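You operate a simulated robot arm through the tools that you are given. There is no shell and no other tool. Be economical: measure what you need, move in short steps, check, and stop when the job is done.

Carry out the task below with a simulated two-armed robot. There is one attempt and no reset: what you move stays moved.

JOB
Switch the shoe dryer's power off, pass the shoehorn hand to hand into the tray and add the black tin.
Fine: the green tray on the counter; the tin is a wax tin on the shoe dryer.

It is judged by the outcome, as a careful person would: the job done as asked, and still so three seconds after it is handed in. It fails if anything else is knocked over, pushed out of place, dropped, spilled or broken.

ROBOT AND FRAMES
Two 7-joint arms with two-finger parallel grippers on one trunk, on a base that drives. Base frame: it is fixed to the floor where the robot stands at the start and does not move with it; the origin is under the middle of the robot, x ahead of it, y to its left, z up; the surface under the hand at the start is at about z = 0.9. Units: m, rad, N and s.
The left shoulder is at the start at [0.07, 0.163, 1.245], the right one opposite. With the tool pointing down near the work surface each hand reaches from about 0.38 to 0.88 m from the robot's upright axis, wherever it stands, measured 20 degrees to its own side. Places, roughly: green tray [0.5, -0.3, 0.9]; power button [0.7, 0.1, 0.9]. Payload 3.43 kg a hand.
The tool frame of a hand sits at the grasp point between the pads (the TCP): z along the fingers, y along the line on which they close. The tips reach 0.034 m beyond it. The gripper opens to 0.128 m. The fingers are 0.024 m wide and 0.012 m thick; the gripper's body (0.048 by 0.13 m) begins 0.096 m behind the TCP.
Orientation is told as [roll, pitch, yaw] about the base's x, y, z axes, in that order, counted from this pose: with the fingers straight down and closing along the base's y, the tool's x points along the base's -x, its y along +y and its z along -z.

CONTROLS
- The arms move only by the tool arm_command. It takes "left_rows", "right_rows" or both (then of equal length, played together; a hand with none holds still); each is text: rows parted by semicolons, each of 7 numbers parted by spaces: the shift along the tool's x, y, z in units of 20 mm (1.0 is 20 mm), then the turn, a rotation vector about the tool's x, y, z in units of 6 degrees (1.0 is 6 degrees), then the finger opening in m, from 0 to 0.128. In form: dx dy dz wx wy wz jaw; .... A call has 1 to 8 rows; each row shifts and turns the commanded pose from where the row before left it, along the tool's axes as they then stand. A call with a number of a shift or a turn outside -1 to 1 is refused whole. A row lasts 0.2 s, in which the tool goes at most 0.05 m and 0.15 rad; a call with a longer step from one row to the next is refused whole, and so is a gripper value outside its range. Where a pose cannot be reached the arm comes as near as it can. A force on the tool above 40 N (or 10 N above the force at the start of the call, whichever is more), or a blocked arm, ends the call early, and 0.2 s more pass. The fingers move at their own pace (about 0.153 m/s each) and stop on an object; they squeeze with about 42 N. The grip force told is the motor's: it shows also when the fingers shut on nothing. Time passes only in rows, and 0.2 s behind the last, so rows that do not move let the fingers close. The reply holds the time, the measured pose of the TCP, the force on the tool along the base axes, the opening and the grip force, in the units named above and with some noise, with the torque about the TCP (base axes, N m) and any sound that the robot's microphone picked up, and new pictures: "show" is both (left out), scene, wrist or none (wrist: the cameras of the hands that moved).
- Cameras (640 x 400 px; columns grow to the right, rows downward): "scene" is now at [0.1371, -0.0104, 1.4703]; the picture's right is [-0.12, -0.99, 0.00], its down [-0.60, 0.07, -0.80] and it looks along [0.79, -0.10, -0.60] (base axes); focal length 276 px, centre (320, 200). "left" rides on the left gripper at [0.076, 0.011, -0.16] in its tool frame; the picture's right is [-0.15, 0.99, 0.00], its down [-0.88, -0.13, -0.46] and it looks along [-0.45, -0.07, 0.89] (tool axes); focal length 234 px, centre (320, 200). "right" rides on the right gripper at [0.076, -0.011, -0.16] in its tool frame; the picture's right is [0.15, 0.99, 0.00], its down [-0.88, 0.13, -0.46] and it looks along [-0.45, 0.07, 0.89] (tool axes); focal length 234 px, centre (320, 200).
- raise_lower(by): slides the trunk up (or, below 0, down) by that many m; the arms and the scene camera ride with it, the base frame stays. It gives what a move gives, with no picture.
- roll_base(legs): drives the robot by 1 to 6 legs, each [ahead, left, turn to the left] in m, m and rad, along the robot's own axes; the way and the turn of a leg run together, so that a leg with both is an arc; at most 1.5 m and 3.142 rad a leg. The arms and the cameras ride along, it lands a little off, and it stops where it bumps. It gives what a move gives, and a new picture of the scene camera.
- aim_head(pan, tilt): turns the head with the scene camera to pan (to the left, within 1.501 rad either way) and tilt (down, from -0.506 to 1.204), counted from straight ahead of the robot. It gives what a move gives, and a new picture of the scene camera.
- probe_pixels(camera, pixels): for up to 12 pixels [column, row] of the newest picture of that camera ("zoom" is the newest enlarged one), the place [x, y, z] in the base frame of the surface seen there, good to about 0.003 m. No time passes.
- inspect(camera, box): a new picture of the part [left, top, right, bottom] of that camera's present view, enlarged. No time passes.
- close_job(): hands the job in; it is judged then, once.

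Go step by step. Measure first, check grasps and placings, and put right what went wrong. The budget is 80 turns and 260 pictures, counting those below and the enlarged ones. Unless the task says otherwise, let go and move clear before handing in, and close with one line.

The tools are called after ">>>" as a command line: name --argument value ..., lists and objects as JSON in quotes. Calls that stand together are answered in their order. arm_command: Moves the arms, as the interface text tells. Its arguments: {"type":"object","properties":{"left_rows":{"type":"string"},"right_rows":{"type":"string"},"show":{"type":"string","enum":["both","scene","wrist","none"]}},"required":[]} The other tools are called the same way: raise_lower (by) slides the trunk up or down; roll_base (legs) drives the base; aim_head (pan, tilt) turns the head that bears the scene camera; probe_pixels (camera, pixels) gives the place of the surface under pixels of a picture; inspect (camera, box) takes an enlarged picture of a part of a camera's view; close_job () hands the job in.

At the start:

```text
t: 0.0
left_tcp_pos: [0.4962, 0.159, 1.249]
left_orientation: [-0.001, 0.0, 0.0]
left_force: [0.6, -0.1, 0.1]
left_torque: [0.01, 0.03, 0.01]
left_width: 0.1278
left_grip_force: 0.1
right_tcp_pos: [0.5702, -0.3289, 1.1881]
right_orientation: [-0.001, 0.002, -0.002]
right_force: [0.5, -0.4, 0.5]
right_torque: [-0.02, 0.03, 0.02]
right_width: 0.1279
right_grip_force: 0.1
trunk travel left (down, up): [-0.725, 0.215]
robot x, y, heading: [0.0025, 0.0042, -0.001]
head pan, tilt: [-0.126, 0.644]
```

scene: 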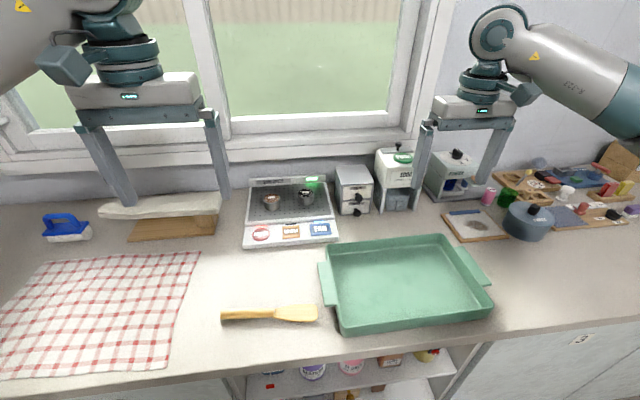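
right: 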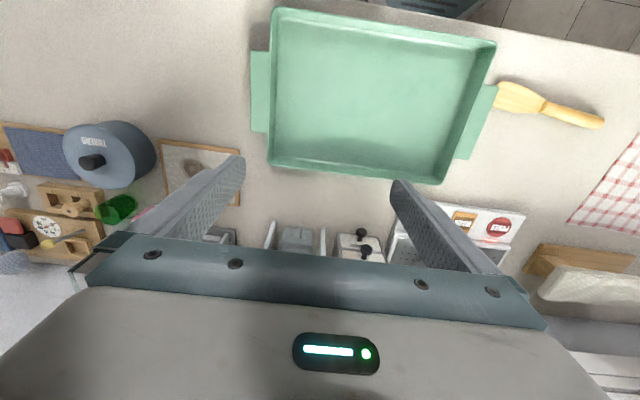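
left: 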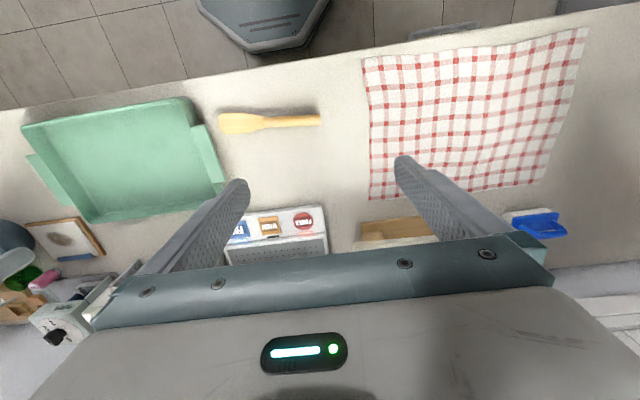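

The scene shows the dryer around (290,210) with three buttons at its front, the shoehorn at (270,314), and the tray at (405,282). I'll enlarge the dryer and probe the main points.

>>> inspect --camera "scene" --box '[230, 165, 350, 255]'

>>> probe_pixels --camera "scene" --pixels '[[262, 235], [291, 231], [320, 229], [272, 205], [305, 198], [225, 316], [250, 314], [275, 312], [290, 313], [314, 314], [270, 330], [400, 285]]'

```text
4.44 times, centred on (290, 210) of scene
```

zoom: 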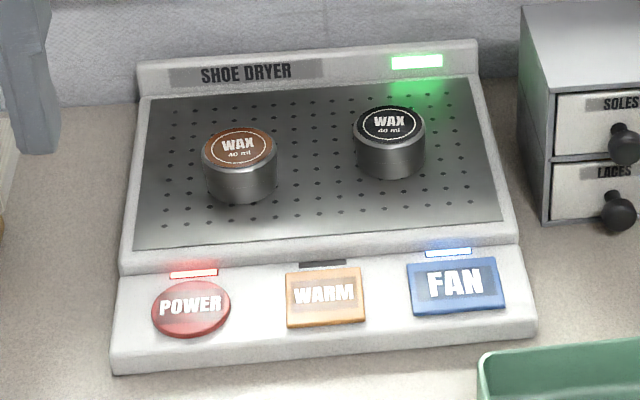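

```text
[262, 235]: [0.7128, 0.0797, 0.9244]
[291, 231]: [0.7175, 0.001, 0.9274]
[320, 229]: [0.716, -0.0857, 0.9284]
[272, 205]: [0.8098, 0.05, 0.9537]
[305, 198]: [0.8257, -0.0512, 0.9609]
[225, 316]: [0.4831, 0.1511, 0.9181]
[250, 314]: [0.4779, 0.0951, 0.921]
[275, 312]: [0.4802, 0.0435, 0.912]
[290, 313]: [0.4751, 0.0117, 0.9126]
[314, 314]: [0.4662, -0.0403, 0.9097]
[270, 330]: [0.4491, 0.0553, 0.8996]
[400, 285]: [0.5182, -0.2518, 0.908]
```

The zoom shows POWER lit red (190,308), FAN lit blue, and the black tin at (389,140). I'll probe their exact geometry and the shoehorn's.

>>> probe_pixels --camera "zoom" --pixels '[[190, 290], [190, 308], [190, 328], [158, 308], [225, 308], [190, 350], [250, 300], [389, 112], [389, 138], [357, 128], [422, 128], [389, 185]]'

>>> inspect --camera "scene" --box '[210, 280, 340, 345]'

```text
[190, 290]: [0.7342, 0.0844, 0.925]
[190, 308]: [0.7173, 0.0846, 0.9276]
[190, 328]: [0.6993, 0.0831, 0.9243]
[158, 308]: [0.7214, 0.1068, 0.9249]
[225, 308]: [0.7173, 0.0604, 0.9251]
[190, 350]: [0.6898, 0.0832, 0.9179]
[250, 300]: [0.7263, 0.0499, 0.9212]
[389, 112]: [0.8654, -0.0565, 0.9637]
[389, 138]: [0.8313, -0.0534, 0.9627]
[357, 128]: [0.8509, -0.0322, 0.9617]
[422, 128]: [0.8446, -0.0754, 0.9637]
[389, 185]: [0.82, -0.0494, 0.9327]
```

```text
4.92 times, centred on (275, 312) of scene
```

zoom: 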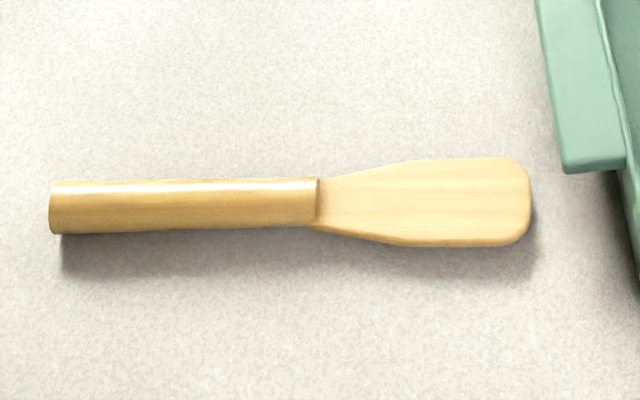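

POWER's centre is about (0.717, 0.084, 0.926), and the tin's is about (0.848, -0.054) with its top at z 0.963. I'll move the closed left hand above the button.

>>> arm_command --left_rows "-0.9 -0.3 1 0 0 0 0;-0.9 -0.3 1 0 0 0 0;-0.9 -0.3 1 0 0 0 0;-0.9 -0.3 1 0 0 0 0;-0.9 -0.3 1 0 0 0 0;-0.9 -0.3 1 0 0 0 0;-0.9 -0.3 1 0 0 0 0;-0.9 -0.3 1 0 0 0 0" --show "none"

>>> arm_command --left_rows "-0.642 -0.225 0.742 0 0 0 0;-0.642 -0.225 0.742 0 0 0 0;-0.642 -0.225 0.742 0 0 0 0;-0.642 -0.225 0.742 0 0 0 0;-0.642 -0.225 0.742 0 0 0 0;-0.642 -0.225 0.742 0 0 0 0;0 0 0 0 0 0 0" --show "both"

```text
t: 1.8
left_tcp_pos: [0.6427, 0.1099, 1.0904]
left_orientation: [-0.001, 0.001, -0.001]
left_force: [-0.5, -0.4, 1.0]
left_torque: [0.01, -0.01, 0.02]
left_width: 0.0001
left_grip_force: 32.9
right_tcp_pos: [0.5724, -0.3294, 1.1867]
right_orientation: [0.0, 0.0, -0.003]
right_force: [0.0, 0.1, -0.9]
right_torque: [0.02, 0.02, 0.04]
right_width: 0.1279
right_grip_force: 0.0
trunk travel left (down, up): [-0.725, 0.215]
robot x, y, heading: [-0.0024, -0.0018, 0.001]
head pan, tilt: [-0.126, 0.644]
```

```text
t: 3.4
left_tcp_pos: [0.7179, 0.0834, 1.0012]
left_orientation: [0.001, -0.003, 0.002]
left_force: [1.0, 0.4, 0.0]
left_torque: [0.0, -0.01, -0.01]
left_width: 0.0003
left_grip_force: 33.3
right_tcp_pos: [0.5699, -0.33, 1.1875]
right_orientation: [-0.001, -0.001, -0.002]
right_force: [0.3, -0.9, 0.2]
right_torque: [0.02, 0.0, -0.01]
right_width: 0.1284
right_grip_force: 0.1
trunk travel left (down, up): [-0.725, 0.215]
robot x, y, heading: [-0.0003, 0.0004, 0.003]
head pan, tilt: [-0.126, 0.644]
```

scene: 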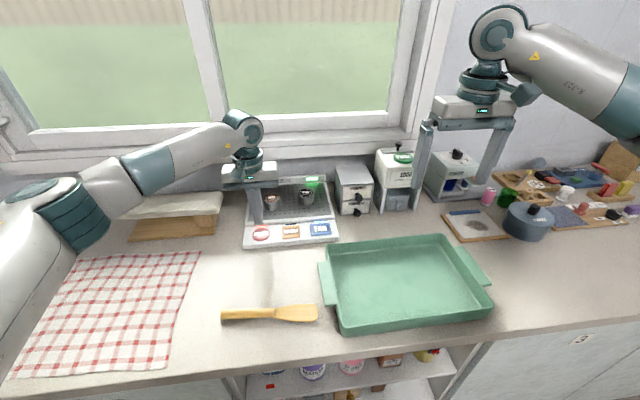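
left: 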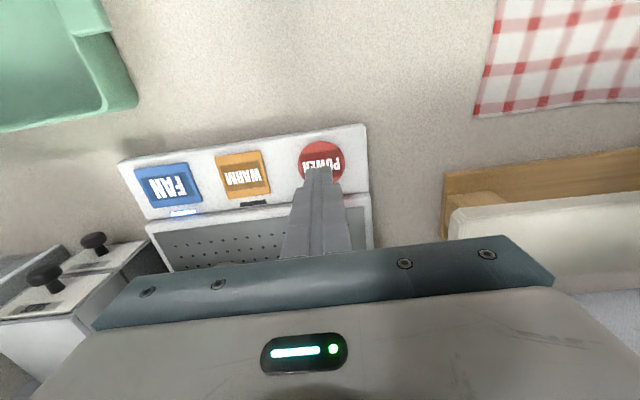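

The fingertips are over POWER (left view 320,165), about 4 cm above it. I'll lower in small steps and watch the force and sound.

>>> arm_command --left_rows "0 0 0.9 0 0 0 0;0 0 0.8 0 0 0 0;0 0 0.2 0 0 0 0;0 0 0.15 0 0 0 0;0 0 0.15 0 0 0 0" --show "wrist"

```text
t: 4.6
left_tcp_pos: [0.7161, 0.0832, 0.9581]
left_orientation: [-0.001, 0.001, 0.002]
left_force: [1.3, 0.3, 1.6]
left_torque: [0.01, -0.05, -0.03]
left_width: 0.0001
left_grip_force: 33.2
right_tcp_pos: [0.5714, -0.3288, 1.1879]
right_orientation: [-0.001, 0.0, -0.002]
right_force: [-0.2, 0.5, -0.4]
right_torque: [-0.02, -0.05, 0.01]
right_width: 0.1279
right_grip_force: 0.1
trunk travel left (down, up): [-0.725, 0.215]
robot x, y, heading: [-0.0006, 0.0008, -0.001]
head pan, tilt: [-0.126, 0.644]
```

left: 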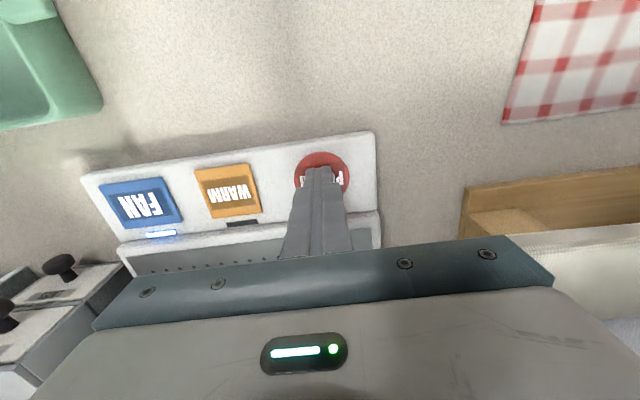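

Contact is just starting at 1.6 N and FAN is still lit. I'll press a few mm further.

>>> arm_command --left_rows "0 0 0.1 0 0 0 0;0 0 0.1 0 0 0 0" --show "wrist"

```text
t: 5.2
left_tcp_pos: [0.7173, 0.0838, 0.9547]
left_orientation: [-0.003, -0.002, 0.002]
left_force: [0.1, 2.3, 9.6]
left_torque: [0.05, 0.02, 0.03]
left_width: 0.0002
left_grip_force: 32.5
right_tcp_pos: [0.5708, -0.3304, 1.1883]
right_orientation: [0.001, 0.001, -0.002]
right_force: [-1.2, -1.0, -0.4]
right_torque: [-0.03, -0.01, 0.0]
right_width: 0.128
right_grip_force: 0.0
trunk travel left (down, up): [-0.725, 0.215]
robot x, y, heading: [0.003, 0.0029, -0.002]
head pan, tilt: [-0.126, 0.644]
heard: click
```

left: 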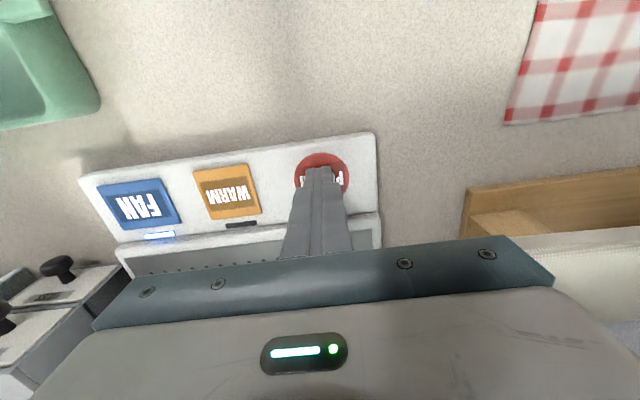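

A click was heard. I'll lift off and check the lights.

>>> arm_command --left_rows "0 0 -0.5 0 0 0 0;0 0 -1 0 0 0 0;0.5 0.5 -1 0 0 0 0;1 0.5 -1 0 0 0 0;1 0 -1 0 0 0 0;1 0 -1 0 0 0 0;1 0 -1 0 0 0 0" --show "none"

>>> inspect --camera "scene" --box '[230, 165, 350, 255]'

```text
t: 6.8
left_tcp_pos: [0.6261, 0.1037, 1.0833]
left_orientation: [-0.002, 0.001, 0.001]
left_force: [-0.1, 0.5, -0.3]
left_torque: [0.01, 0.0, -0.01]
left_width: 0.0001
left_grip_force: 33.1
right_tcp_pos: [0.5707, -0.329, 1.1871]
right_orientation: [0.001, -0.001, -0.001]
right_force: [-0.8, 0.1, 0.1]
right_torque: [-0.01, 0.0, -0.02]
right_width: 0.1279
right_grip_force: 0.0
trunk travel left (down, up): [-0.725, 0.215]
robot x, y, heading: [-0.0002, 0.0013, -0.001]
head pan, tilt: [-0.126, 0.644]
```

```text
4.44 times, centred on (290, 210) of scene
```

zoom: 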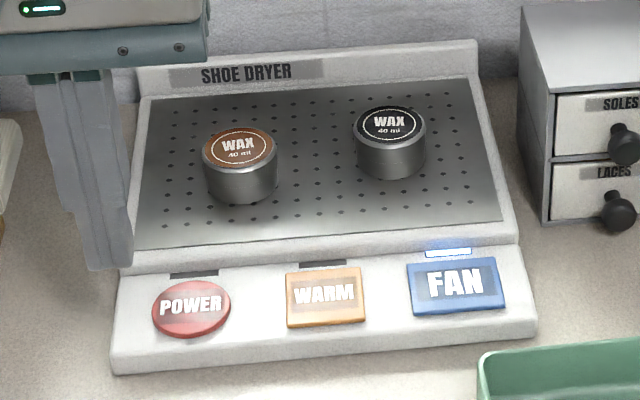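

The POWER light and status bar are now off. Next I'll turn both hands so their fingers close along x, left yaw -90° and right yaw +90° so the cameras face outward.

>>> arm_command --left_rows "0 0 0 0 0 1 0.08;0 0 0 0 0 1 0.08;0 0 0 0 0 1 0.08;0 0 0 0 0 1 0.08;0 0 0 0 0 1 0.08;0 0 0 0 0 1 0.08;0 0 0 0 0 1 0.08;0 0 0 0 0 1 0.08" --right_rows "0 0 0 0 0 -1 0.1;0 0 0 0 0 -1 0.1;0 0 0 0 0 -1 0.1;0 0 0 0 0 -1 0.1;0 0 0 0 0 -1 0.1;0 0 0 0 0 -1 0.1;0 0 0 0 0 -1 0.1;0 0 0 0 0 -1 0.1" --show "none"

>>> arm_command --left_rows "0 0 0 0 0 1 0.08;0 0 0 0 0 1 0.08;0 0 0 0 0 1 0.08;0 0 0 0 0 1 0.08;0 0 0 0 0 1 0.08;0 0 0 0 0 1 0.08;0 0 0 0 0 1 0.08;0 0 0 0 0 0 0.08" --right_rows "0 0 0 0 0 -1 0.1;0 0 0 0 0 -1 0.1;0 0 0 0 0 -1 0.1;0 0 0 0 0 -1 0.1;0 0 0 0 0 -1 0.1;0 0 0 0 0 -1 0.1;0 0 0 0 0 -1 0.1;0 0 0 0 0 0 0.1" --show "both"

```text
t: 8.6
left_tcp_pos: [0.6278, 0.1031, 1.083]
left_orientation: [-0.001, 0.0, -0.84]
left_force: [0.3, 0.6, -0.4]
left_torque: [0.01, -0.01, 0.04]
left_width: 0.0799
left_grip_force: 0.1
right_tcp_pos: [0.5638, -0.3203, 1.1862]
right_orientation: [-0.001, 0.0, 0.835]
right_force: [0.2, 0.7, 0.1]
right_torque: [0.01, -0.03, 0.02]
right_width: 0.1001
right_grip_force: 0.0
right hand out of reach, approached as far as the arm can: row 8
trunk travel left (down, up): [-0.725, 0.215]
robot x, y, heading: [0.0006, -0.0001, -0.001]
head pan, tilt: [-0.126, 0.644]
```

```text
t: 10.4
left_tcp_pos: [0.6283, 0.103, 1.0823]
left_orientation: [0.0, -0.001, -1.044]
left_force: [2.0, -0.7, 0.5]
left_torque: [0.01, -0.02, 0.0]
left_width: 0.0799
left_grip_force: 0.0
left hand out of reach, approached as far as the arm can: row 3, 4, 5, 6, 7
right_tcp_pos: [0.4139, -0.1866, 1.1759]
right_orientation: [0.0, 0.001, 1.567]
right_force: [0.5, -0.3, 0.0]
right_torque: [0.01, -0.01, -0.01]
right_width: 0.1002
right_grip_force: 0.0
right hand out of reach, approached as far as the arm can: row 1, 2, 3, 4, 5, 6, 7
trunk travel left (down, up): [-0.725, 0.215]
robot x, y, heading: [-0.0, -0.0011, -0.005]
head pan, tilt: [-0.126, 0.644]
```

scene: 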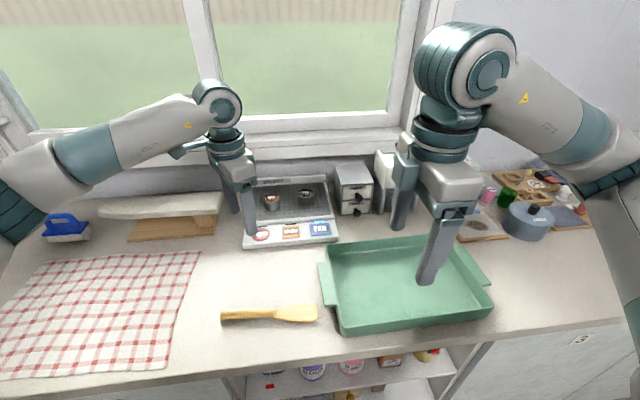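
right: 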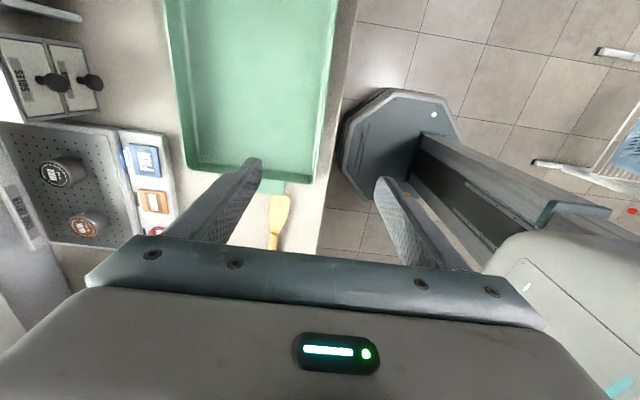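
left: 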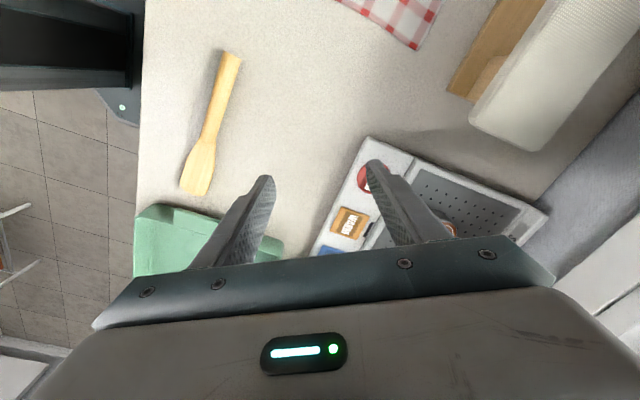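

The left hand stopped at yaw -1.04 and the right hand shifted while turning. I'll test where the left commanded frame now stands with a few small steps.

>>> arm_command --left_rows "0 -1 0 0 0 0 0.08;0 -1 0 0 0 0 0.08;0 -1 0 0 0 0 0.08;0 -1 0 0 0 0 0.08" --show "none"

```text
t: 11.4
left_tcp_pos: [0.5575, 0.0619, 1.0842]
left_orientation: [0.0, 0.0, -1.046]
left_force: [-0.8, -0.4, 0.4]
left_torque: [0.01, 0.0, -0.01]
left_width: 0.0801
left_grip_force: 0.1
right_tcp_pos: [0.4129, -0.1857, 1.1766]
right_orientation: [-0.002, 0.0, 1.566]
right_force: [-0.2, 0.2, 0.2]
right_torque: [0.06, -0.01, 0.0]
right_width: 0.0998
right_grip_force: 0.1
trunk travel left (down, up): [-0.725, 0.215]
robot x, y, heading: [0.0011, 0.0, 0.0]
head pan, tilt: [-0.126, 0.644]
```

The command frame follows the reached pose. I'll move over the handle and try turning the rest of the way there.

>>> arm_command --left_rows "0.96 -0.305 0 0 0 0 0.08;0.96 -0.305 0 0 0 0 0.08;0.96 -0.305 0 0 0 0 0.08;0.96 -0.305 0 0 0 0 0.08;0.96 -0.305 0 0 0 0 0.08;0 0 0 0 0 1 0.08;0 0 0 0 0 1 0.08" --show "none"

```text
t: 13.0
left_tcp_pos: [0.4834, 0.1307, 1.0829]
left_orientation: [0.001, -0.002, -1.254]
left_force: [0.1, 0.0, -0.2]
left_torque: [0.02, 0.02, -0.01]
left_width: 0.0801
left_grip_force: 0.1
right_tcp_pos: [0.4135, -0.1863, 1.1758]
right_orientation: [0.001, -0.002, 1.566]
right_force: [-0.1, -0.1, 0.7]
right_torque: [0.0, 0.0, 0.02]
right_width: 0.1001
right_grip_force: 0.0
trunk travel left (down, up): [-0.725, 0.215]
robot x, y, heading: [-0.0039, -0.0011, -0.001]
head pan, tilt: [-0.126, 0.644]
```

>>> arm_command --left_rows "0 0 0 0 0 1 0.08;0 0 0 0 0 1 0.08;0 0 0 0 0 1 0.08;0 0 0 0 0 0 0.08" --show "wrist"

```text
t: 14.0
left_tcp_pos: [0.4583, 0.1022, 1.0879]
left_orientation: [0.002, 0.001, -1.518]
left_force: [-0.1, -0.1, 0.9]
left_torque: [-0.01, -0.02, -0.02]
left_width: 0.0801
left_grip_force: 0.1
left hand out of reach, approached as far as the arm can: row 2, 3
right_tcp_pos: [0.4139, -0.1851, 1.1758]
right_orientation: [0.0, -0.001, 1.565]
right_force: [-1.0, -0.1, 0.6]
right_torque: [-0.02, 0.01, -0.01]
right_width: 0.0999
right_grip_force: 0.1
trunk travel left (down, up): [-0.725, 0.215]
robot x, y, heading: [0.0004, 0.0012, -0.002]
head pan, tilt: [-0.126, 0.644]
```

left: 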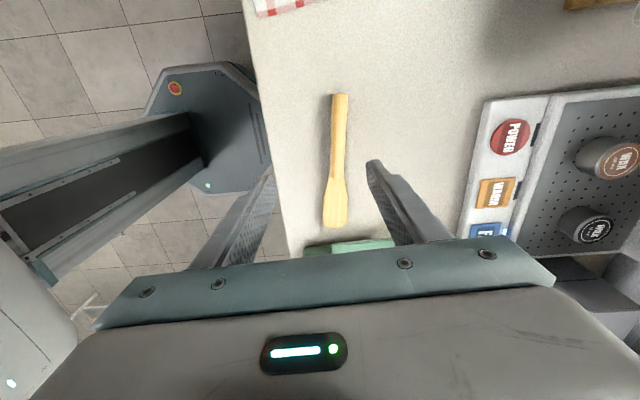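

The left hand reached yaw -1.52, close enough to perpendicular to the handle. I'll shift over the handle end near (0.483, 0.135) while going down to z 0.99.

>>> arm_command --left_rows "0 0 0.98 0 0 -0.65 0.08;0 0 0.98 0 0 0 0.08;0.5 0.48 0.98 0 0 0 0.08;0.5 0.48 0.98 0 0 0 0.08;0.5 0.48 0.98 0 0 0 0.08;0 0 0 0 0 0 0.08" --show "both"

```text
t: 15.4
left_tcp_pos: [0.4727, 0.119, 1.0181]
left_orientation: [0.002, 0.001, -1.446]
left_force: [-0.1, 0.3, 0.4]
left_torque: [0.03, -0.04, 0.01]
left_width: 0.0801
left_grip_force: 0.0
left hand out of reach, approached as far as the arm can: row 4, 5
right_tcp_pos: [0.4125, -0.1861, 1.177]
right_orientation: [0.0, 0.001, 1.566]
right_force: [0.0, -0.1, 0.9]
right_torque: [0.0, -0.01, 0.01]
right_width: 0.1002
right_grip_force: 0.0
trunk travel left (down, up): [-0.725, 0.215]
robot x, y, heading: [0.001, -0.0029, 0.003]
head pan, tilt: [-0.126, 0.644]
```

scene: 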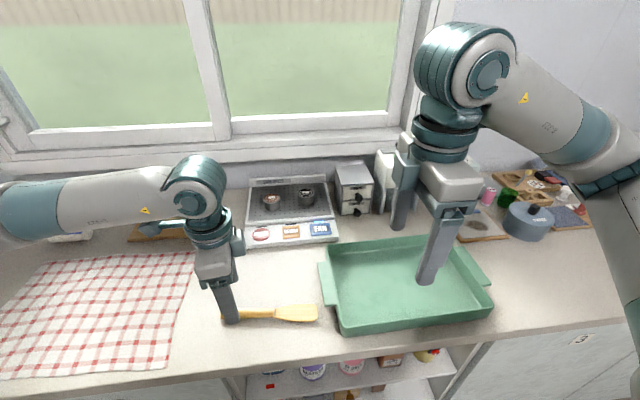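
left: 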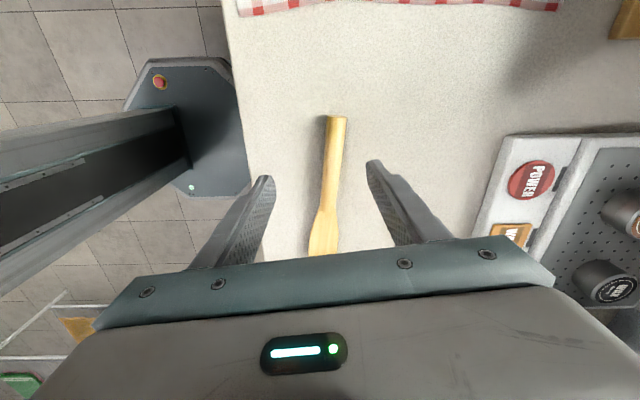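

The outward wrist limit is tight here, so I'll ease to yaw -1.31 (the loose handle will align between the pads). Then I'll centre over the handle and go most of the way down.

>>> arm_command --left_rows "0 0 0 0 0 -0.65 0.08;0 0 0 0 0 -0.65 0.08;0.31 0.375 0 0 0 0 0.08;0.31 0.375 0 0 0 0 0.08;0 0 0.7 0 0 0 0.08;0 0 0.7 0 0 0 0.08;0 0 0.7 0 0 0 0.08;0 0 0 0 0 0 0.08" --show "wrist"

```text
t: 17.2
left_tcp_pos: [0.4818, 0.1335, 0.9779]
left_orientation: [0.0, 0.0, -1.31]
left_force: [1.2, -0.3, -0.1]
left_torque: [0.04, 0.01, -0.01]
left_width: 0.0802
left_grip_force: 0.1
right_tcp_pos: [0.4139, -0.1848, 1.1759]
right_orientation: [-0.001, 0.0, 1.566]
right_force: [-0.1, 0.3, -0.5]
right_torque: [0.01, 0.0, 0.0]
right_width: 0.0999
right_grip_force: 0.0
trunk travel left (down, up): [-0.725, 0.215]
robot x, y, heading: [0.001, 0.0004, 0.003]
head pan, tilt: [-0.126, 0.644]
```

left: 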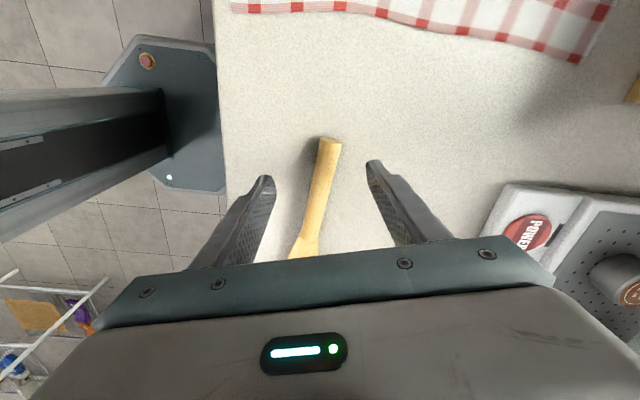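

The handle lies between the pads. I'll go down to z 0.937 and close.

>>> arm_command --left_rows "0 0 0.7 0 0 0 0.08;0 0 0.7 0 0 0 0.08;0 0 0.62 0 0 0 0.08;0 0 0 0 0 0 0.05;0 0 0 0 0 0 0.03;0 0 0 0 0 0 0;0 0 0 0 0 0 0;0 0 0 0 0 0 0" --show "both"

```text
t: 19.0
left_tcp_pos: [0.4842, 0.1339, 0.9375]
left_orientation: [0.0, 0.0, -1.31]
left_force: [-0.9, 0.3, 0.0]
left_torque: [0.03, 0.04, -0.01]
left_width: 0.0207
left_grip_force: 42.4
right_tcp_pos: [0.414, -0.1862, 1.1765]
right_orientation: [-0.001, 0.0, 1.566]
right_force: [-1.3, 0.2, -0.8]
right_torque: [0.01, 0.02, -0.03]
right_width: 0.1002
right_grip_force: 0.0
trunk travel left (down, up): [-0.725, 0.215]
robot x, y, heading: [-0.0032, 0.0006, -0.002]
head pan, tilt: [-0.126, 0.644]
```

scene: 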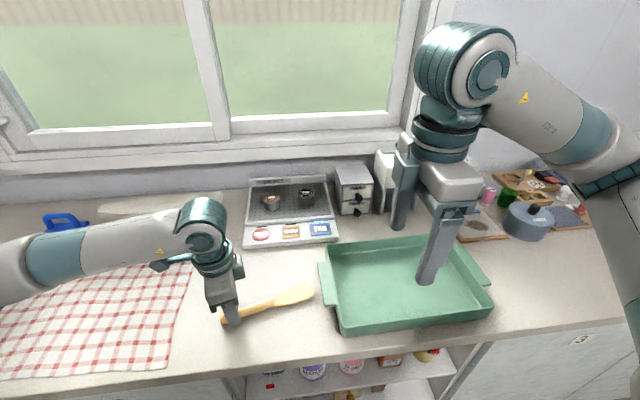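
left: 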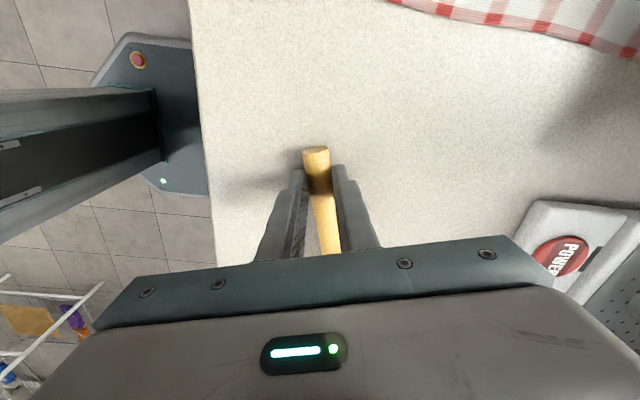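

The handle is held at 0.021 m. I'll lift it and bring it toward the body.

>>> arm_command --left_rows "0 0 -1 0 0 0 0;0 0 -1 0 0 0 0;0 0 -1 0 0 0 0;-0.16 -0.7 -1 0 0 0 0;-0.16 -0.7 -1 0 0 0 0;-0.16 -0.7 -1 0 0 0 0;-0.16 -0.7 -1 0 0 0 0;-0.16 -0.7 -1 0 0 0 0" --show "none"

>>> arm_command --left_rows "0 0 -0.5 0 0 0.8 0;0 0 -0.5 0 0 0.8 0;0 0 0 0 0 0.8 0;0 0 0 0 0 0 0" --show "both"

```text
t: 20.8
left_tcp_pos: [0.4196, 0.1002, 1.0978]
left_orientation: [0.001, -0.001, -1.311]
left_force: [-0.3, -0.7, -2.0]
left_torque: [0.05, 0.0, -0.02]
left_width: 0.0211
left_grip_force: 42.0
right_tcp_pos: [0.4133, -0.1859, 1.1765]
right_orientation: [0.0, 0.002, 1.567]
right_force: [0.1, -0.8, -0.2]
right_torque: [-0.01, -0.01, 0.01]
right_width: 0.1
right_grip_force: 0.1
trunk travel left (down, up): [-0.725, 0.215]
robot x, y, heading: [-0.0002, -0.0001, -0.002]
head pan, tilt: [-0.126, 0.644]
```

```text
t: 21.8
left_tcp_pos: [0.4217, 0.0992, 1.1179]
left_orientation: [0.002, 0.0, -1.564]
left_force: [0.5, -0.3, -0.1]
left_torque: [0.06, 0.0, 0.0]
left_width: 0.021
left_grip_force: 42.1
right_tcp_pos: [0.414, -0.1855, 1.1763]
right_orientation: [0.0, 0.0, 1.565]
right_force: [-0.5, -0.4, -0.1]
right_torque: [-0.03, 0.0, 0.0]
right_width: 0.1
right_grip_force: 0.2
trunk travel left (down, up): [-0.725, 0.215]
robot x, y, heading: [-0.0034, 0.0016, 0.0]
head pan, tilt: [-0.126, 0.644]
```

scene: 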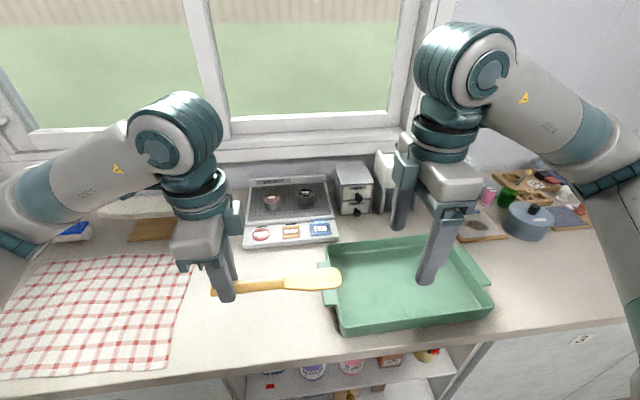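
left: 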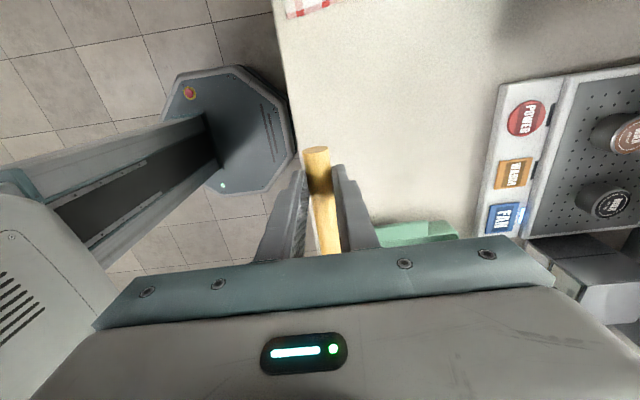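

The shoehorn hangs level along y. I'll probe the blade, at pixels (290–340, 280), for the right hand's grasp.

>>> inspect --camera "scene" --box '[210, 260, 350, 310]'

>>> probe_pixels --camera "scene" --pixels '[[250, 285], [270, 285], [283, 283], [295, 275], [295, 282], [295, 288], [315, 270], [315, 279], [315, 288], [330, 280], [338, 280]]'

```text
4.57 times, centred on (280, 285) of scene
```

zoom: 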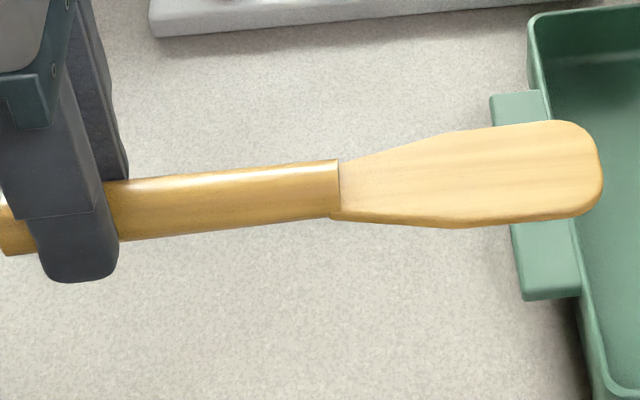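

```text
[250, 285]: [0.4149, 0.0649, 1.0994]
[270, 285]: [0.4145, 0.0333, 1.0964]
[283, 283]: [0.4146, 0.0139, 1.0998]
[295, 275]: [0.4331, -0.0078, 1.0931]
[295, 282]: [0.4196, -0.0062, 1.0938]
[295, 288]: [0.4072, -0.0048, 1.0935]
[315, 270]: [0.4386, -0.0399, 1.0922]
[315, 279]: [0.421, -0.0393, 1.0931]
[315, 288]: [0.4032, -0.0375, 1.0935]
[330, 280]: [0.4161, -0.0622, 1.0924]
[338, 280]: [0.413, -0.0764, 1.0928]
```

The blade's wide part is at y -0.05, x 0.421, z 1.09, about 0.04 wide. I'll bring the open right hand above it.

>>> arm_command --right_rows "-0.97 -0.05 0 0 0 0 0.1;-0.97 -0.05 0 0 0 0 0.1;-0.97 -0.05 0 0 0 0 0.1;-0.97 -0.05 0 0 0 0 0.1;-0.97 -0.05 0 0 0 0 0.1;-0.97 -0.05 0 0 0 0 0.1;-0.97 -0.05 0 0 0 0 0.1;0 0 0 0 0 0 0.1" --show "both"

```text
t: 23.6
left_tcp_pos: [0.4206, 0.0993, 1.1185]
left_orientation: [0.0, 0.001, -1.561]
left_force: [0.5, -0.4, -0.7]
left_torque: [0.03, 0.02, 0.01]
left_width: 0.0206
left_grip_force: 42.4
right_tcp_pos: [0.4198, -0.05, 1.1741]
right_orientation: [0.0, -0.002, 1.57]
right_force: [0.1, -0.5, 0.8]
right_torque: [0.01, 0.06, 0.0]
right_width: 0.1001
right_grip_force: 0.0
trunk travel left (down, up): [-0.725, 0.215]
robot x, y, heading: [-0.0008, -0.0015, 0.003]
head pan, tilt: [-0.126, 0.644]
```

scene: 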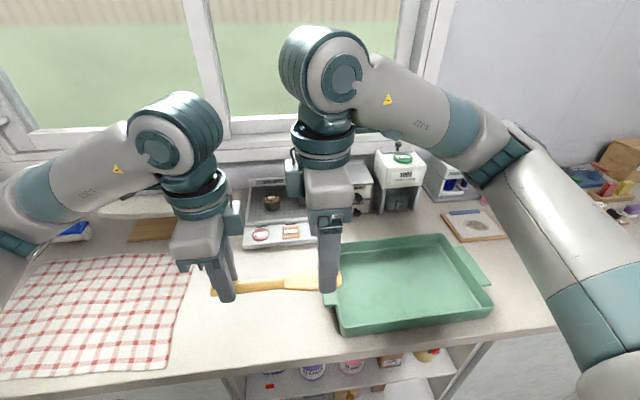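
right: 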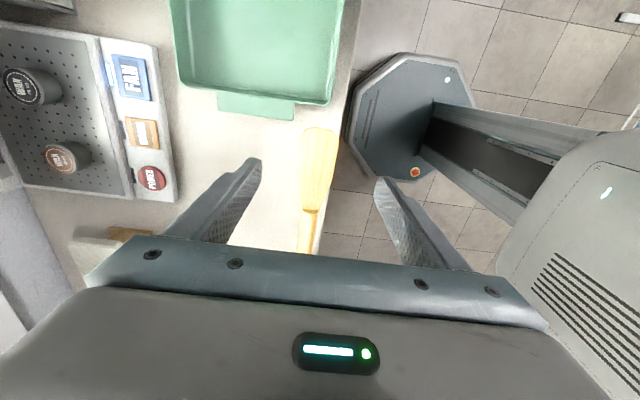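

The right hand straddles the blade. I'll lower it to z 1.114 and close.

>>> arm_command --right_rows "0 0 1 0 0 0 0.1;0 0 1 0 0 0 0.1;0 0 1 0 0 0 0.1;0 0 0 0 0 0 0.07;0 0 0 0 0 0 0.05;0 0 0 0 0 0 0;0 0 0 0 0 0 0;0 0 0 0 0 0 0" --show "both"

```text
t: 25.4
left_tcp_pos: [0.4204, 0.1, 1.1188]
left_orientation: [0.001, -0.001, -1.563]
left_force: [-11.3, 1.4, 4.6]
left_torque: [-0.36, 0.36, -0.87]
left_width: 0.0208
left_grip_force: 42.0
right_tcp_pos: [0.4189, -0.0512, 1.1161]
right_orientation: [0.0, 0.001, 1.568]
right_force: [10.7, -1.8, -4.1]
right_torque: [-0.4, -0.31, -0.84]
right_width: 0.0388
right_grip_force: 42.3
trunk travel left (down, up): [-0.725, 0.215]
robot x, y, heading: [-0.0024, -0.0001, -0.003]
head pan, tilt: [-0.126, 0.644]
```

scene: 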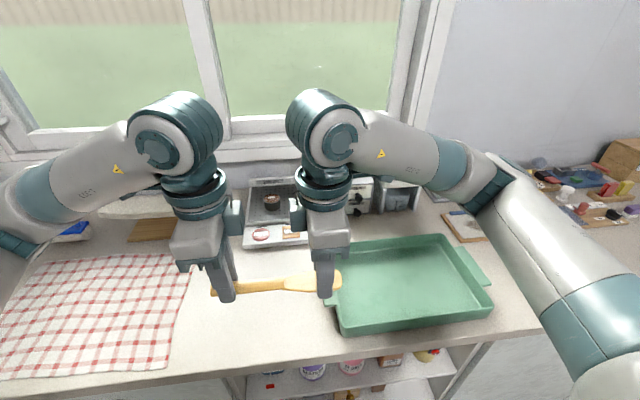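
right: 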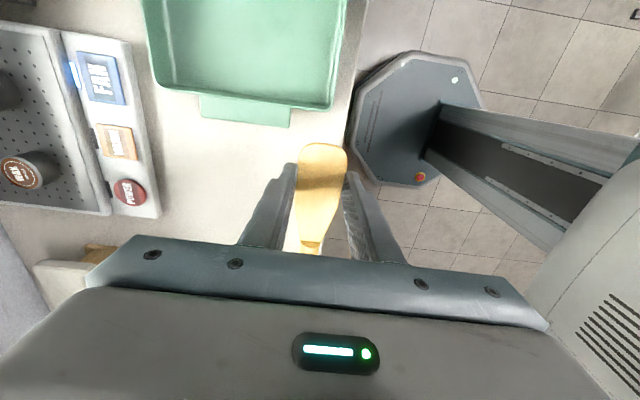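

The right hand holds the blade at 0.039 m and opposing forces show both hands share it. Now the left hand lets go and rises.

>>> arm_command --left_rows "0 0 0 0 0 0 0.03;0 0 0 0 0 0 0.06;0 0 0 0 0 0 0.07;0 0 -0.5 0 0 0 0.07;0 0 -1 0 0 0 0.07;0 0 -1 0 0 0 0.07;0.5 0 -1 0 0 0 0.07" --right_rows "0 0 0 0 0 0 0;0 0 0 0 0 0 0;0 0 0 0 0 0 0;0 0 0 0 0 0 0;0 0 0 0 0 0 0;0 0 0 0 0 0 0;0 0 0 0 0 0 0" --show "both"

```text
t: 27.0
left_tcp_pos: [0.4196, 0.1077, 1.1878]
left_orientation: [-0.001, -0.002, -1.562]
left_force: [0.4, -0.7, 0.1]
left_torque: [0.0, 0.02, 0.0]
left_width: 0.0701
left_grip_force: 0.0
right_tcp_pos: [0.4183, -0.0505, 1.1167]
right_orientation: [0.0, 0.001, 1.568]
right_force: [-0.4, -0.6, 0.2]
right_torque: [-0.07, -0.02, 0.02]
right_width: 0.0389
right_grip_force: 42.0
trunk travel left (down, up): [-0.725, 0.215]
robot x, y, heading: [-0.0004, -0.0028, 0.0]
head pan, tilt: [-0.126, 0.644]
```

scene: 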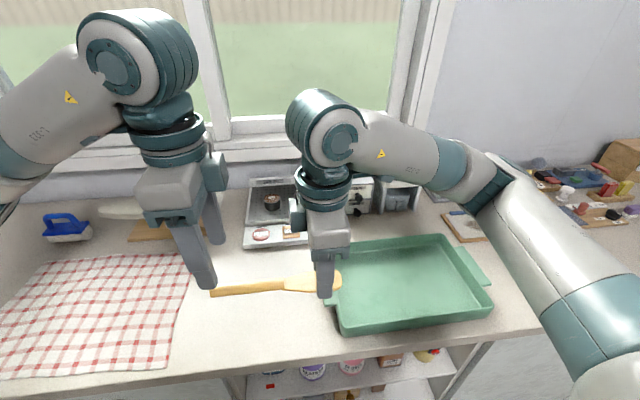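
right: 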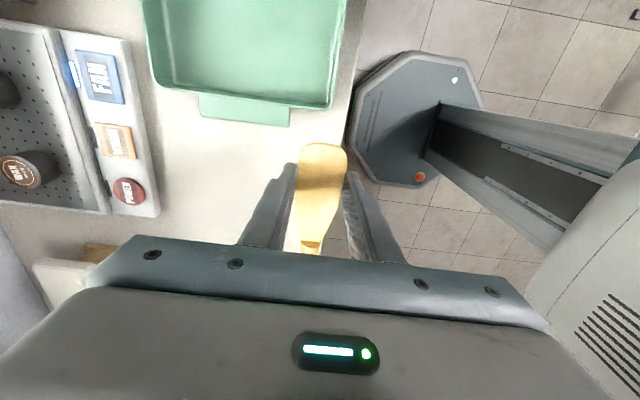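
left: 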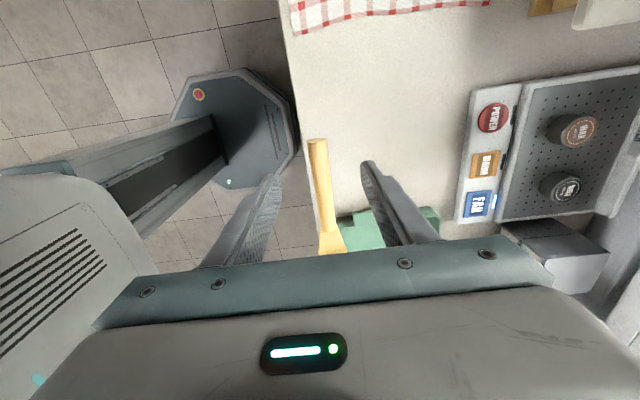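

The handover is done and the right hand holds the shoehorn level. I'll measure the tray's rim and floor.

>>> probe_pixels --camera "scene" --pixels '[[330, 246], [341, 330], [438, 236], [490, 312], [350, 260], [355, 310], [430, 250], [470, 300], [400, 280], [415, 325], [335, 290], [465, 265]]'

```text
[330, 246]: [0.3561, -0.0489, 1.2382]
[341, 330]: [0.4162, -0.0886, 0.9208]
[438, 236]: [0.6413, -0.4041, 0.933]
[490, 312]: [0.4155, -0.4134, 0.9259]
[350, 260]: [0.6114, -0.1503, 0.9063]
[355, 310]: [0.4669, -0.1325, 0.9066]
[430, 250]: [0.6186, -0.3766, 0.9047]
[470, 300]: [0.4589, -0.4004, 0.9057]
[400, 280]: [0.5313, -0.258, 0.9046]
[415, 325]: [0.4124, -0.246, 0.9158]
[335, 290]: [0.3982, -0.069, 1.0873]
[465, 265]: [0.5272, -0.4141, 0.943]
```

The tray interior is about x 0.43–0.645, y -0.12 to -0.41, with floor z 0.905 and rim 0.943. I'll carry the shoehorn over it and turn it diagonally (yaw about 1.05) so it fits within reach.

>>> arm_command --right_rows "1 0 0 0 0 0 0;1 0 0 0 0 0 0;1 0 0 0 0 0 0;1 0 0 0 0 0 0;1 0 0 0 0 0 0;1 0 0 0 0 0 0;1 0 0 0 0 0 0;1 0 0 0 0 0 0" --show "none"

>>> arm_command --right_rows "0 0 0 0 0 1 0;0 0 0 0 0 1 0;0 0 0 0 0 1 0;0 0 0 0 0 1 0;0 0 0 0 0 1 0;0 0 0 0 0 0 0" --show "scene"

```text
t: 28.8
left_tcp_pos: [0.4216, 0.1068, 1.1881]
left_orientation: [0.001, 0.001, -1.564]
left_force: [-0.2, -1.4, 1.3]
left_torque: [0.02, 0.0, 0.04]
left_width: 0.0699
left_grip_force: 0.1
right_tcp_pos: [0.4027, -0.1974, 1.1188]
right_orientation: [-0.002, 0.0, 1.565]
right_force: [-0.5, -0.8, -0.6]
right_torque: [-0.04, 0.02, 0.0]
right_width: 0.0388
right_grip_force: 42.5
right hand out of reach, approached as far as the arm can: row 7, 8
trunk travel left (down, up): [-0.725, 0.215]
robot x, y, heading: [0.0032, -0.0014, -0.006]
head pan, tilt: [-0.126, 0.644]
```

```text
t: 30.2
left_tcp_pos: [0.4224, 0.1082, 1.1885]
left_orientation: [0.0, 0.001, -1.562]
left_force: [0.8, -0.6, 0.6]
left_torque: [-0.01, 0.0, -0.02]
left_width: 0.07
left_grip_force: 0.0
right_tcp_pos: [0.4023, -0.1976, 1.1184]
right_orientation: [0.001, 0.0, 1.045]
right_force: [-0.5, -0.5, -1.3]
right_torque: [-0.02, 0.01, -0.01]
right_width: 0.0387
right_grip_force: 41.2
trunk travel left (down, up): [-0.725, 0.215]
robot x, y, heading: [-0.0005, 0.001, -0.002]
head pan, tilt: [-0.126, 0.644]
```

scene: 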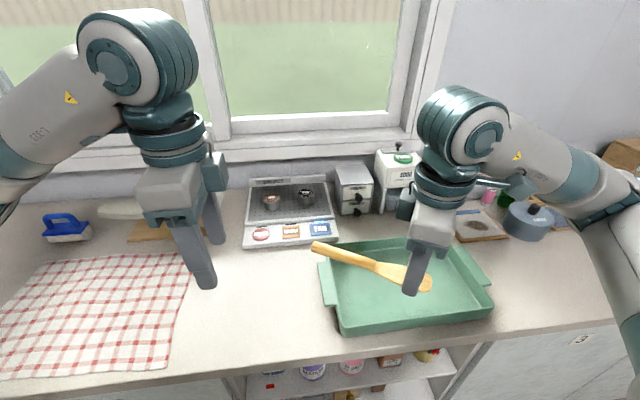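

It's over the tray edge. I'll translate to (0.48, -0.34).

>>> arm_command --right_rows "0.6 -0.99 0 0 0 0 0;0.6 -0.99 0 0 0 0 0;0.6 -0.99 0 0 0 0 0;0.6 -0.99 0 0 0 0 0;0.6 -0.99 0 0 0 0 0;0.6 -0.99 0 0 0 0 0;0.6 -0.99 0 0 0 0 0;0 0 0 0 0 0 0" --show "both"

```text
t: 32.0
left_tcp_pos: [0.4212, 0.107, 1.1878]
left_orientation: [0.0, 0.001, -1.562]
left_force: [0.3, 0.0, -0.3]
left_torque: [-0.03, -0.01, 0.0]
left_width: 0.0699
left_grip_force: 0.0
right_tcp_pos: [0.4698, -0.3182, 1.1176]
right_orientation: [0.0, -0.001, 1.04]
right_force: [0.4, 0.3, 0.2]
right_torque: [-0.07, 0.03, 0.03]
right_width: 0.0389
right_grip_force: 41.9
right hand out of reach, approached as far as the arm can: row 7
trunk travel left (down, up): [-0.725, 0.215]
robot x, y, heading: [-0.0009, 0.0013, -0.0]
head pan, tilt: [-0.126, 0.644]
```

scene: 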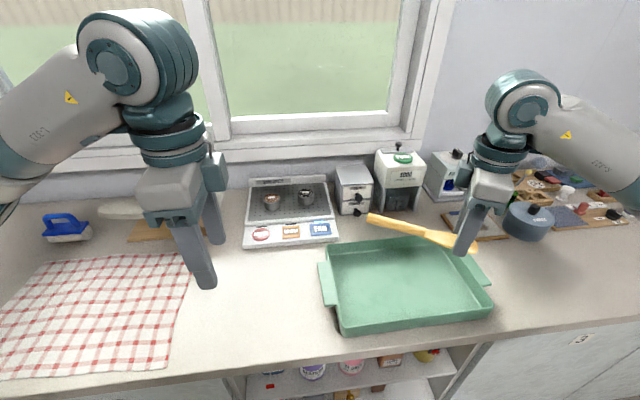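
right: 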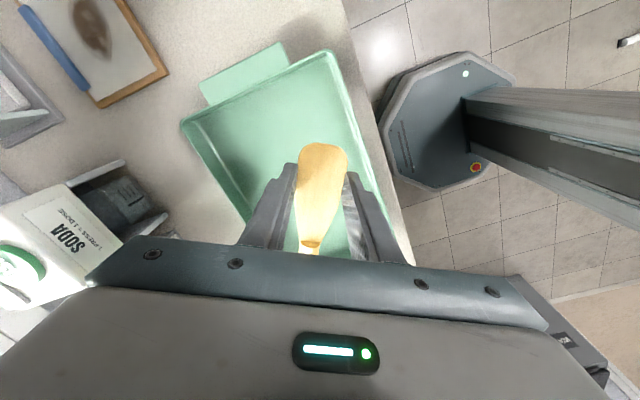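

The near finger would be close to the tray's front wall, so I'll turn to yaw 0.9, shift to x 0.50, and come down part-way.

>>> arm_command --right_rows "0 0 0 0 0 0.7 0;0 0 0 0 0 0.7 0;-0.43 -0.62 0 0 0 0 0;-0.43 -0.62 0 0 0 0 0;0 0 1 0 0 0 0;0 0 1 0 0 0 0;0 0 1 0 0 0 0;0 0 0 0 0 0 0" --show "both"

```text
t: 33.8
left_tcp_pos: [0.4209, 0.1091, 1.1883]
left_orientation: [0.0, 0.001, -1.561]
left_force: [-0.1, 0.2, 0.1]
left_torque: [-0.01, -0.01, 0.0]
left_width: 0.0701
left_grip_force: 0.0
right_tcp_pos: [0.5, -0.3204, 1.0601]
right_orientation: [0.0, 0.0, 0.899]
right_force: [0.5, 0.0, -0.7]
right_torque: [-0.08, 0.03, -0.02]
right_width: 0.0389
right_grip_force: 41.5
trunk travel left (down, up): [-0.725, 0.215]
robot x, y, heading: [0.0017, 0.002, -0.004]
head pan, tilt: [-0.126, 0.644]
```

scene: 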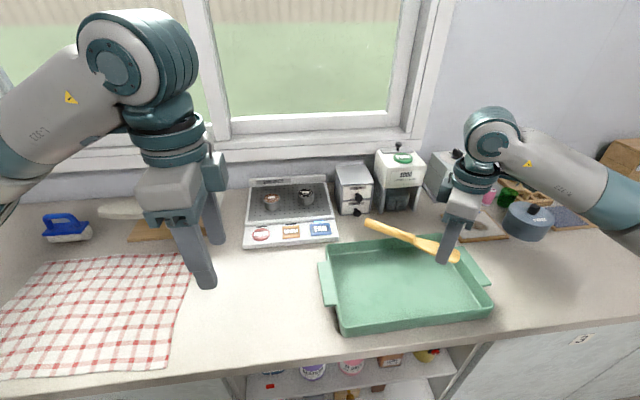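
right: 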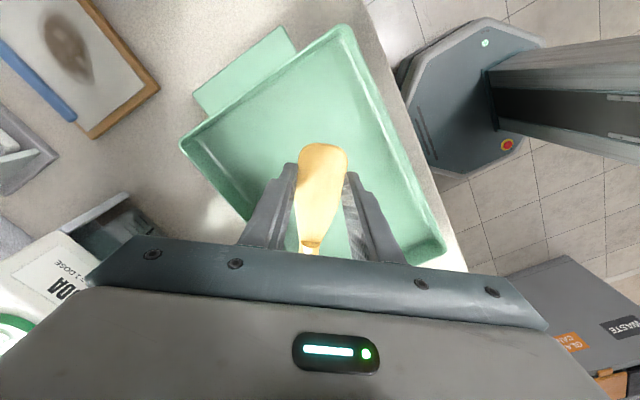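

I'll check the handle end at (368,223) against the tray's back rim before going down.

>>> probe_pixels --camera "scene" --pixels '[[368, 223], [375, 227], [400, 236], [345, 242], [350, 248], [375, 246], [445, 258], [380, 327]]'

>>> inspect --camera "scene" --box '[310, 200, 510, 340]'

```text
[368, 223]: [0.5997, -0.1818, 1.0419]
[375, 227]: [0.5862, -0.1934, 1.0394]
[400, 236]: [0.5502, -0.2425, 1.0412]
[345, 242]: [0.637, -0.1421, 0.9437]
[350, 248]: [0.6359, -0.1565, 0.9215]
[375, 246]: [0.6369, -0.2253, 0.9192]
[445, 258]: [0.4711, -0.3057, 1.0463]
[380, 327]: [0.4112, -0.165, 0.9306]
```

```text
2.86 times, centred on (410, 270) of scene
```

zoom: 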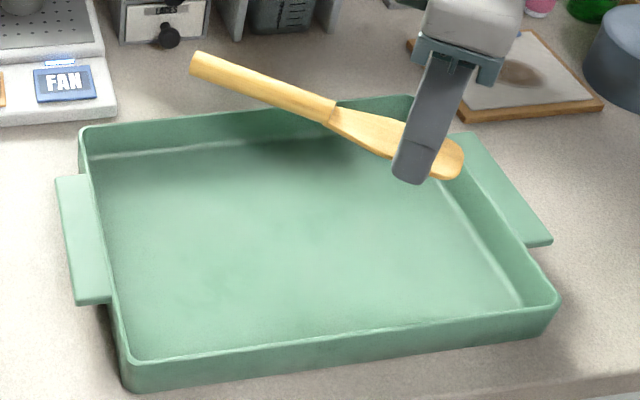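

The handle end at x 0.605 clears the back wall at 0.634. I'll lower 0.113 m, slowing near the floor.

>>> arm_command --right_rows "0 0 1 0 0 0 0;0 0 1 0 0 0 0;0 0 1 0 0 0 0;0 0 1 0 0 0 0;0 0 0.9 0 0 0 0;0 0 0.4 0 0 0 0;0 0 0.25 0 0 0 0;0 0 0.15 0 0 0 0" --show "both"

```text
t: 35.6
left_tcp_pos: [0.4218, 0.1091, 1.1885]
left_orientation: [-0.002, 0.0, -1.562]
left_force: [-0.4, -0.1, 0.4]
left_torque: [-0.03, -0.03, 0.0]
left_width: 0.0702
left_grip_force: 0.1
right_tcp_pos: [0.4996, -0.3207, 0.9464]
right_orientation: [0.0, 0.0, 0.897]
right_force: [0.3, 0.7, -0.8]
right_torque: [-0.03, 0.01, 0.01]
right_width: 0.0387
right_grip_force: 41.7
trunk travel left (down, up): [-0.725, 0.215]
robot x, y, heading: [0.0021, -0.0012, 0.003]
head pan, tilt: [-0.126, 0.644]
```

scene: 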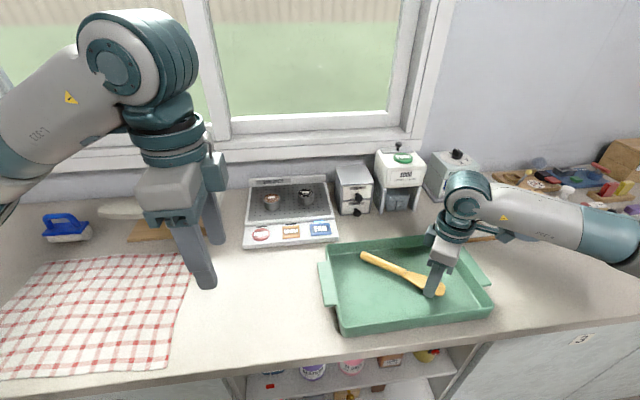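
right: 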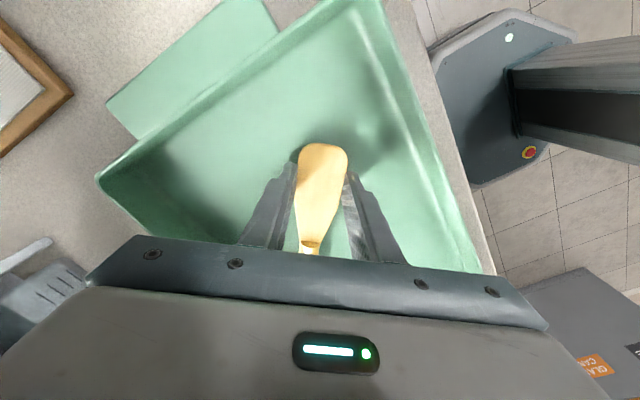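

No contact yet. I'll feel down the last few millimetres.

>>> arm_command --right_rows "0 0 0.08 0 0 0 0;0 0 0.08 0 0 0 0;0 0 0.05 0 0 0 0;0 0 0 0 0 0 0" --show "none"

```text
t: 36.6
left_tcp_pos: [0.421, 0.1085, 1.1877]
left_orientation: [0.0, -0.001, -1.561]
left_force: [0.7, -0.3, 0.2]
left_torque: [0.05, -0.02, -0.05]
left_width: 0.0701
left_grip_force: 0.1
right_tcp_pos: [0.5004, -0.3199, 0.9413]
right_orientation: [0.001, 0.0, 0.898]
right_force: [0.1, -0.8, 0.9]
right_torque: [0.2, -0.18, -0.09]
right_width: 0.039
right_grip_force: 41.7
trunk travel left (down, up): [-0.725, 0.215]
robot x, y, heading: [0.0045, 0.0017, -0.001]
head pan, tilt: [-0.126, 0.644]
```

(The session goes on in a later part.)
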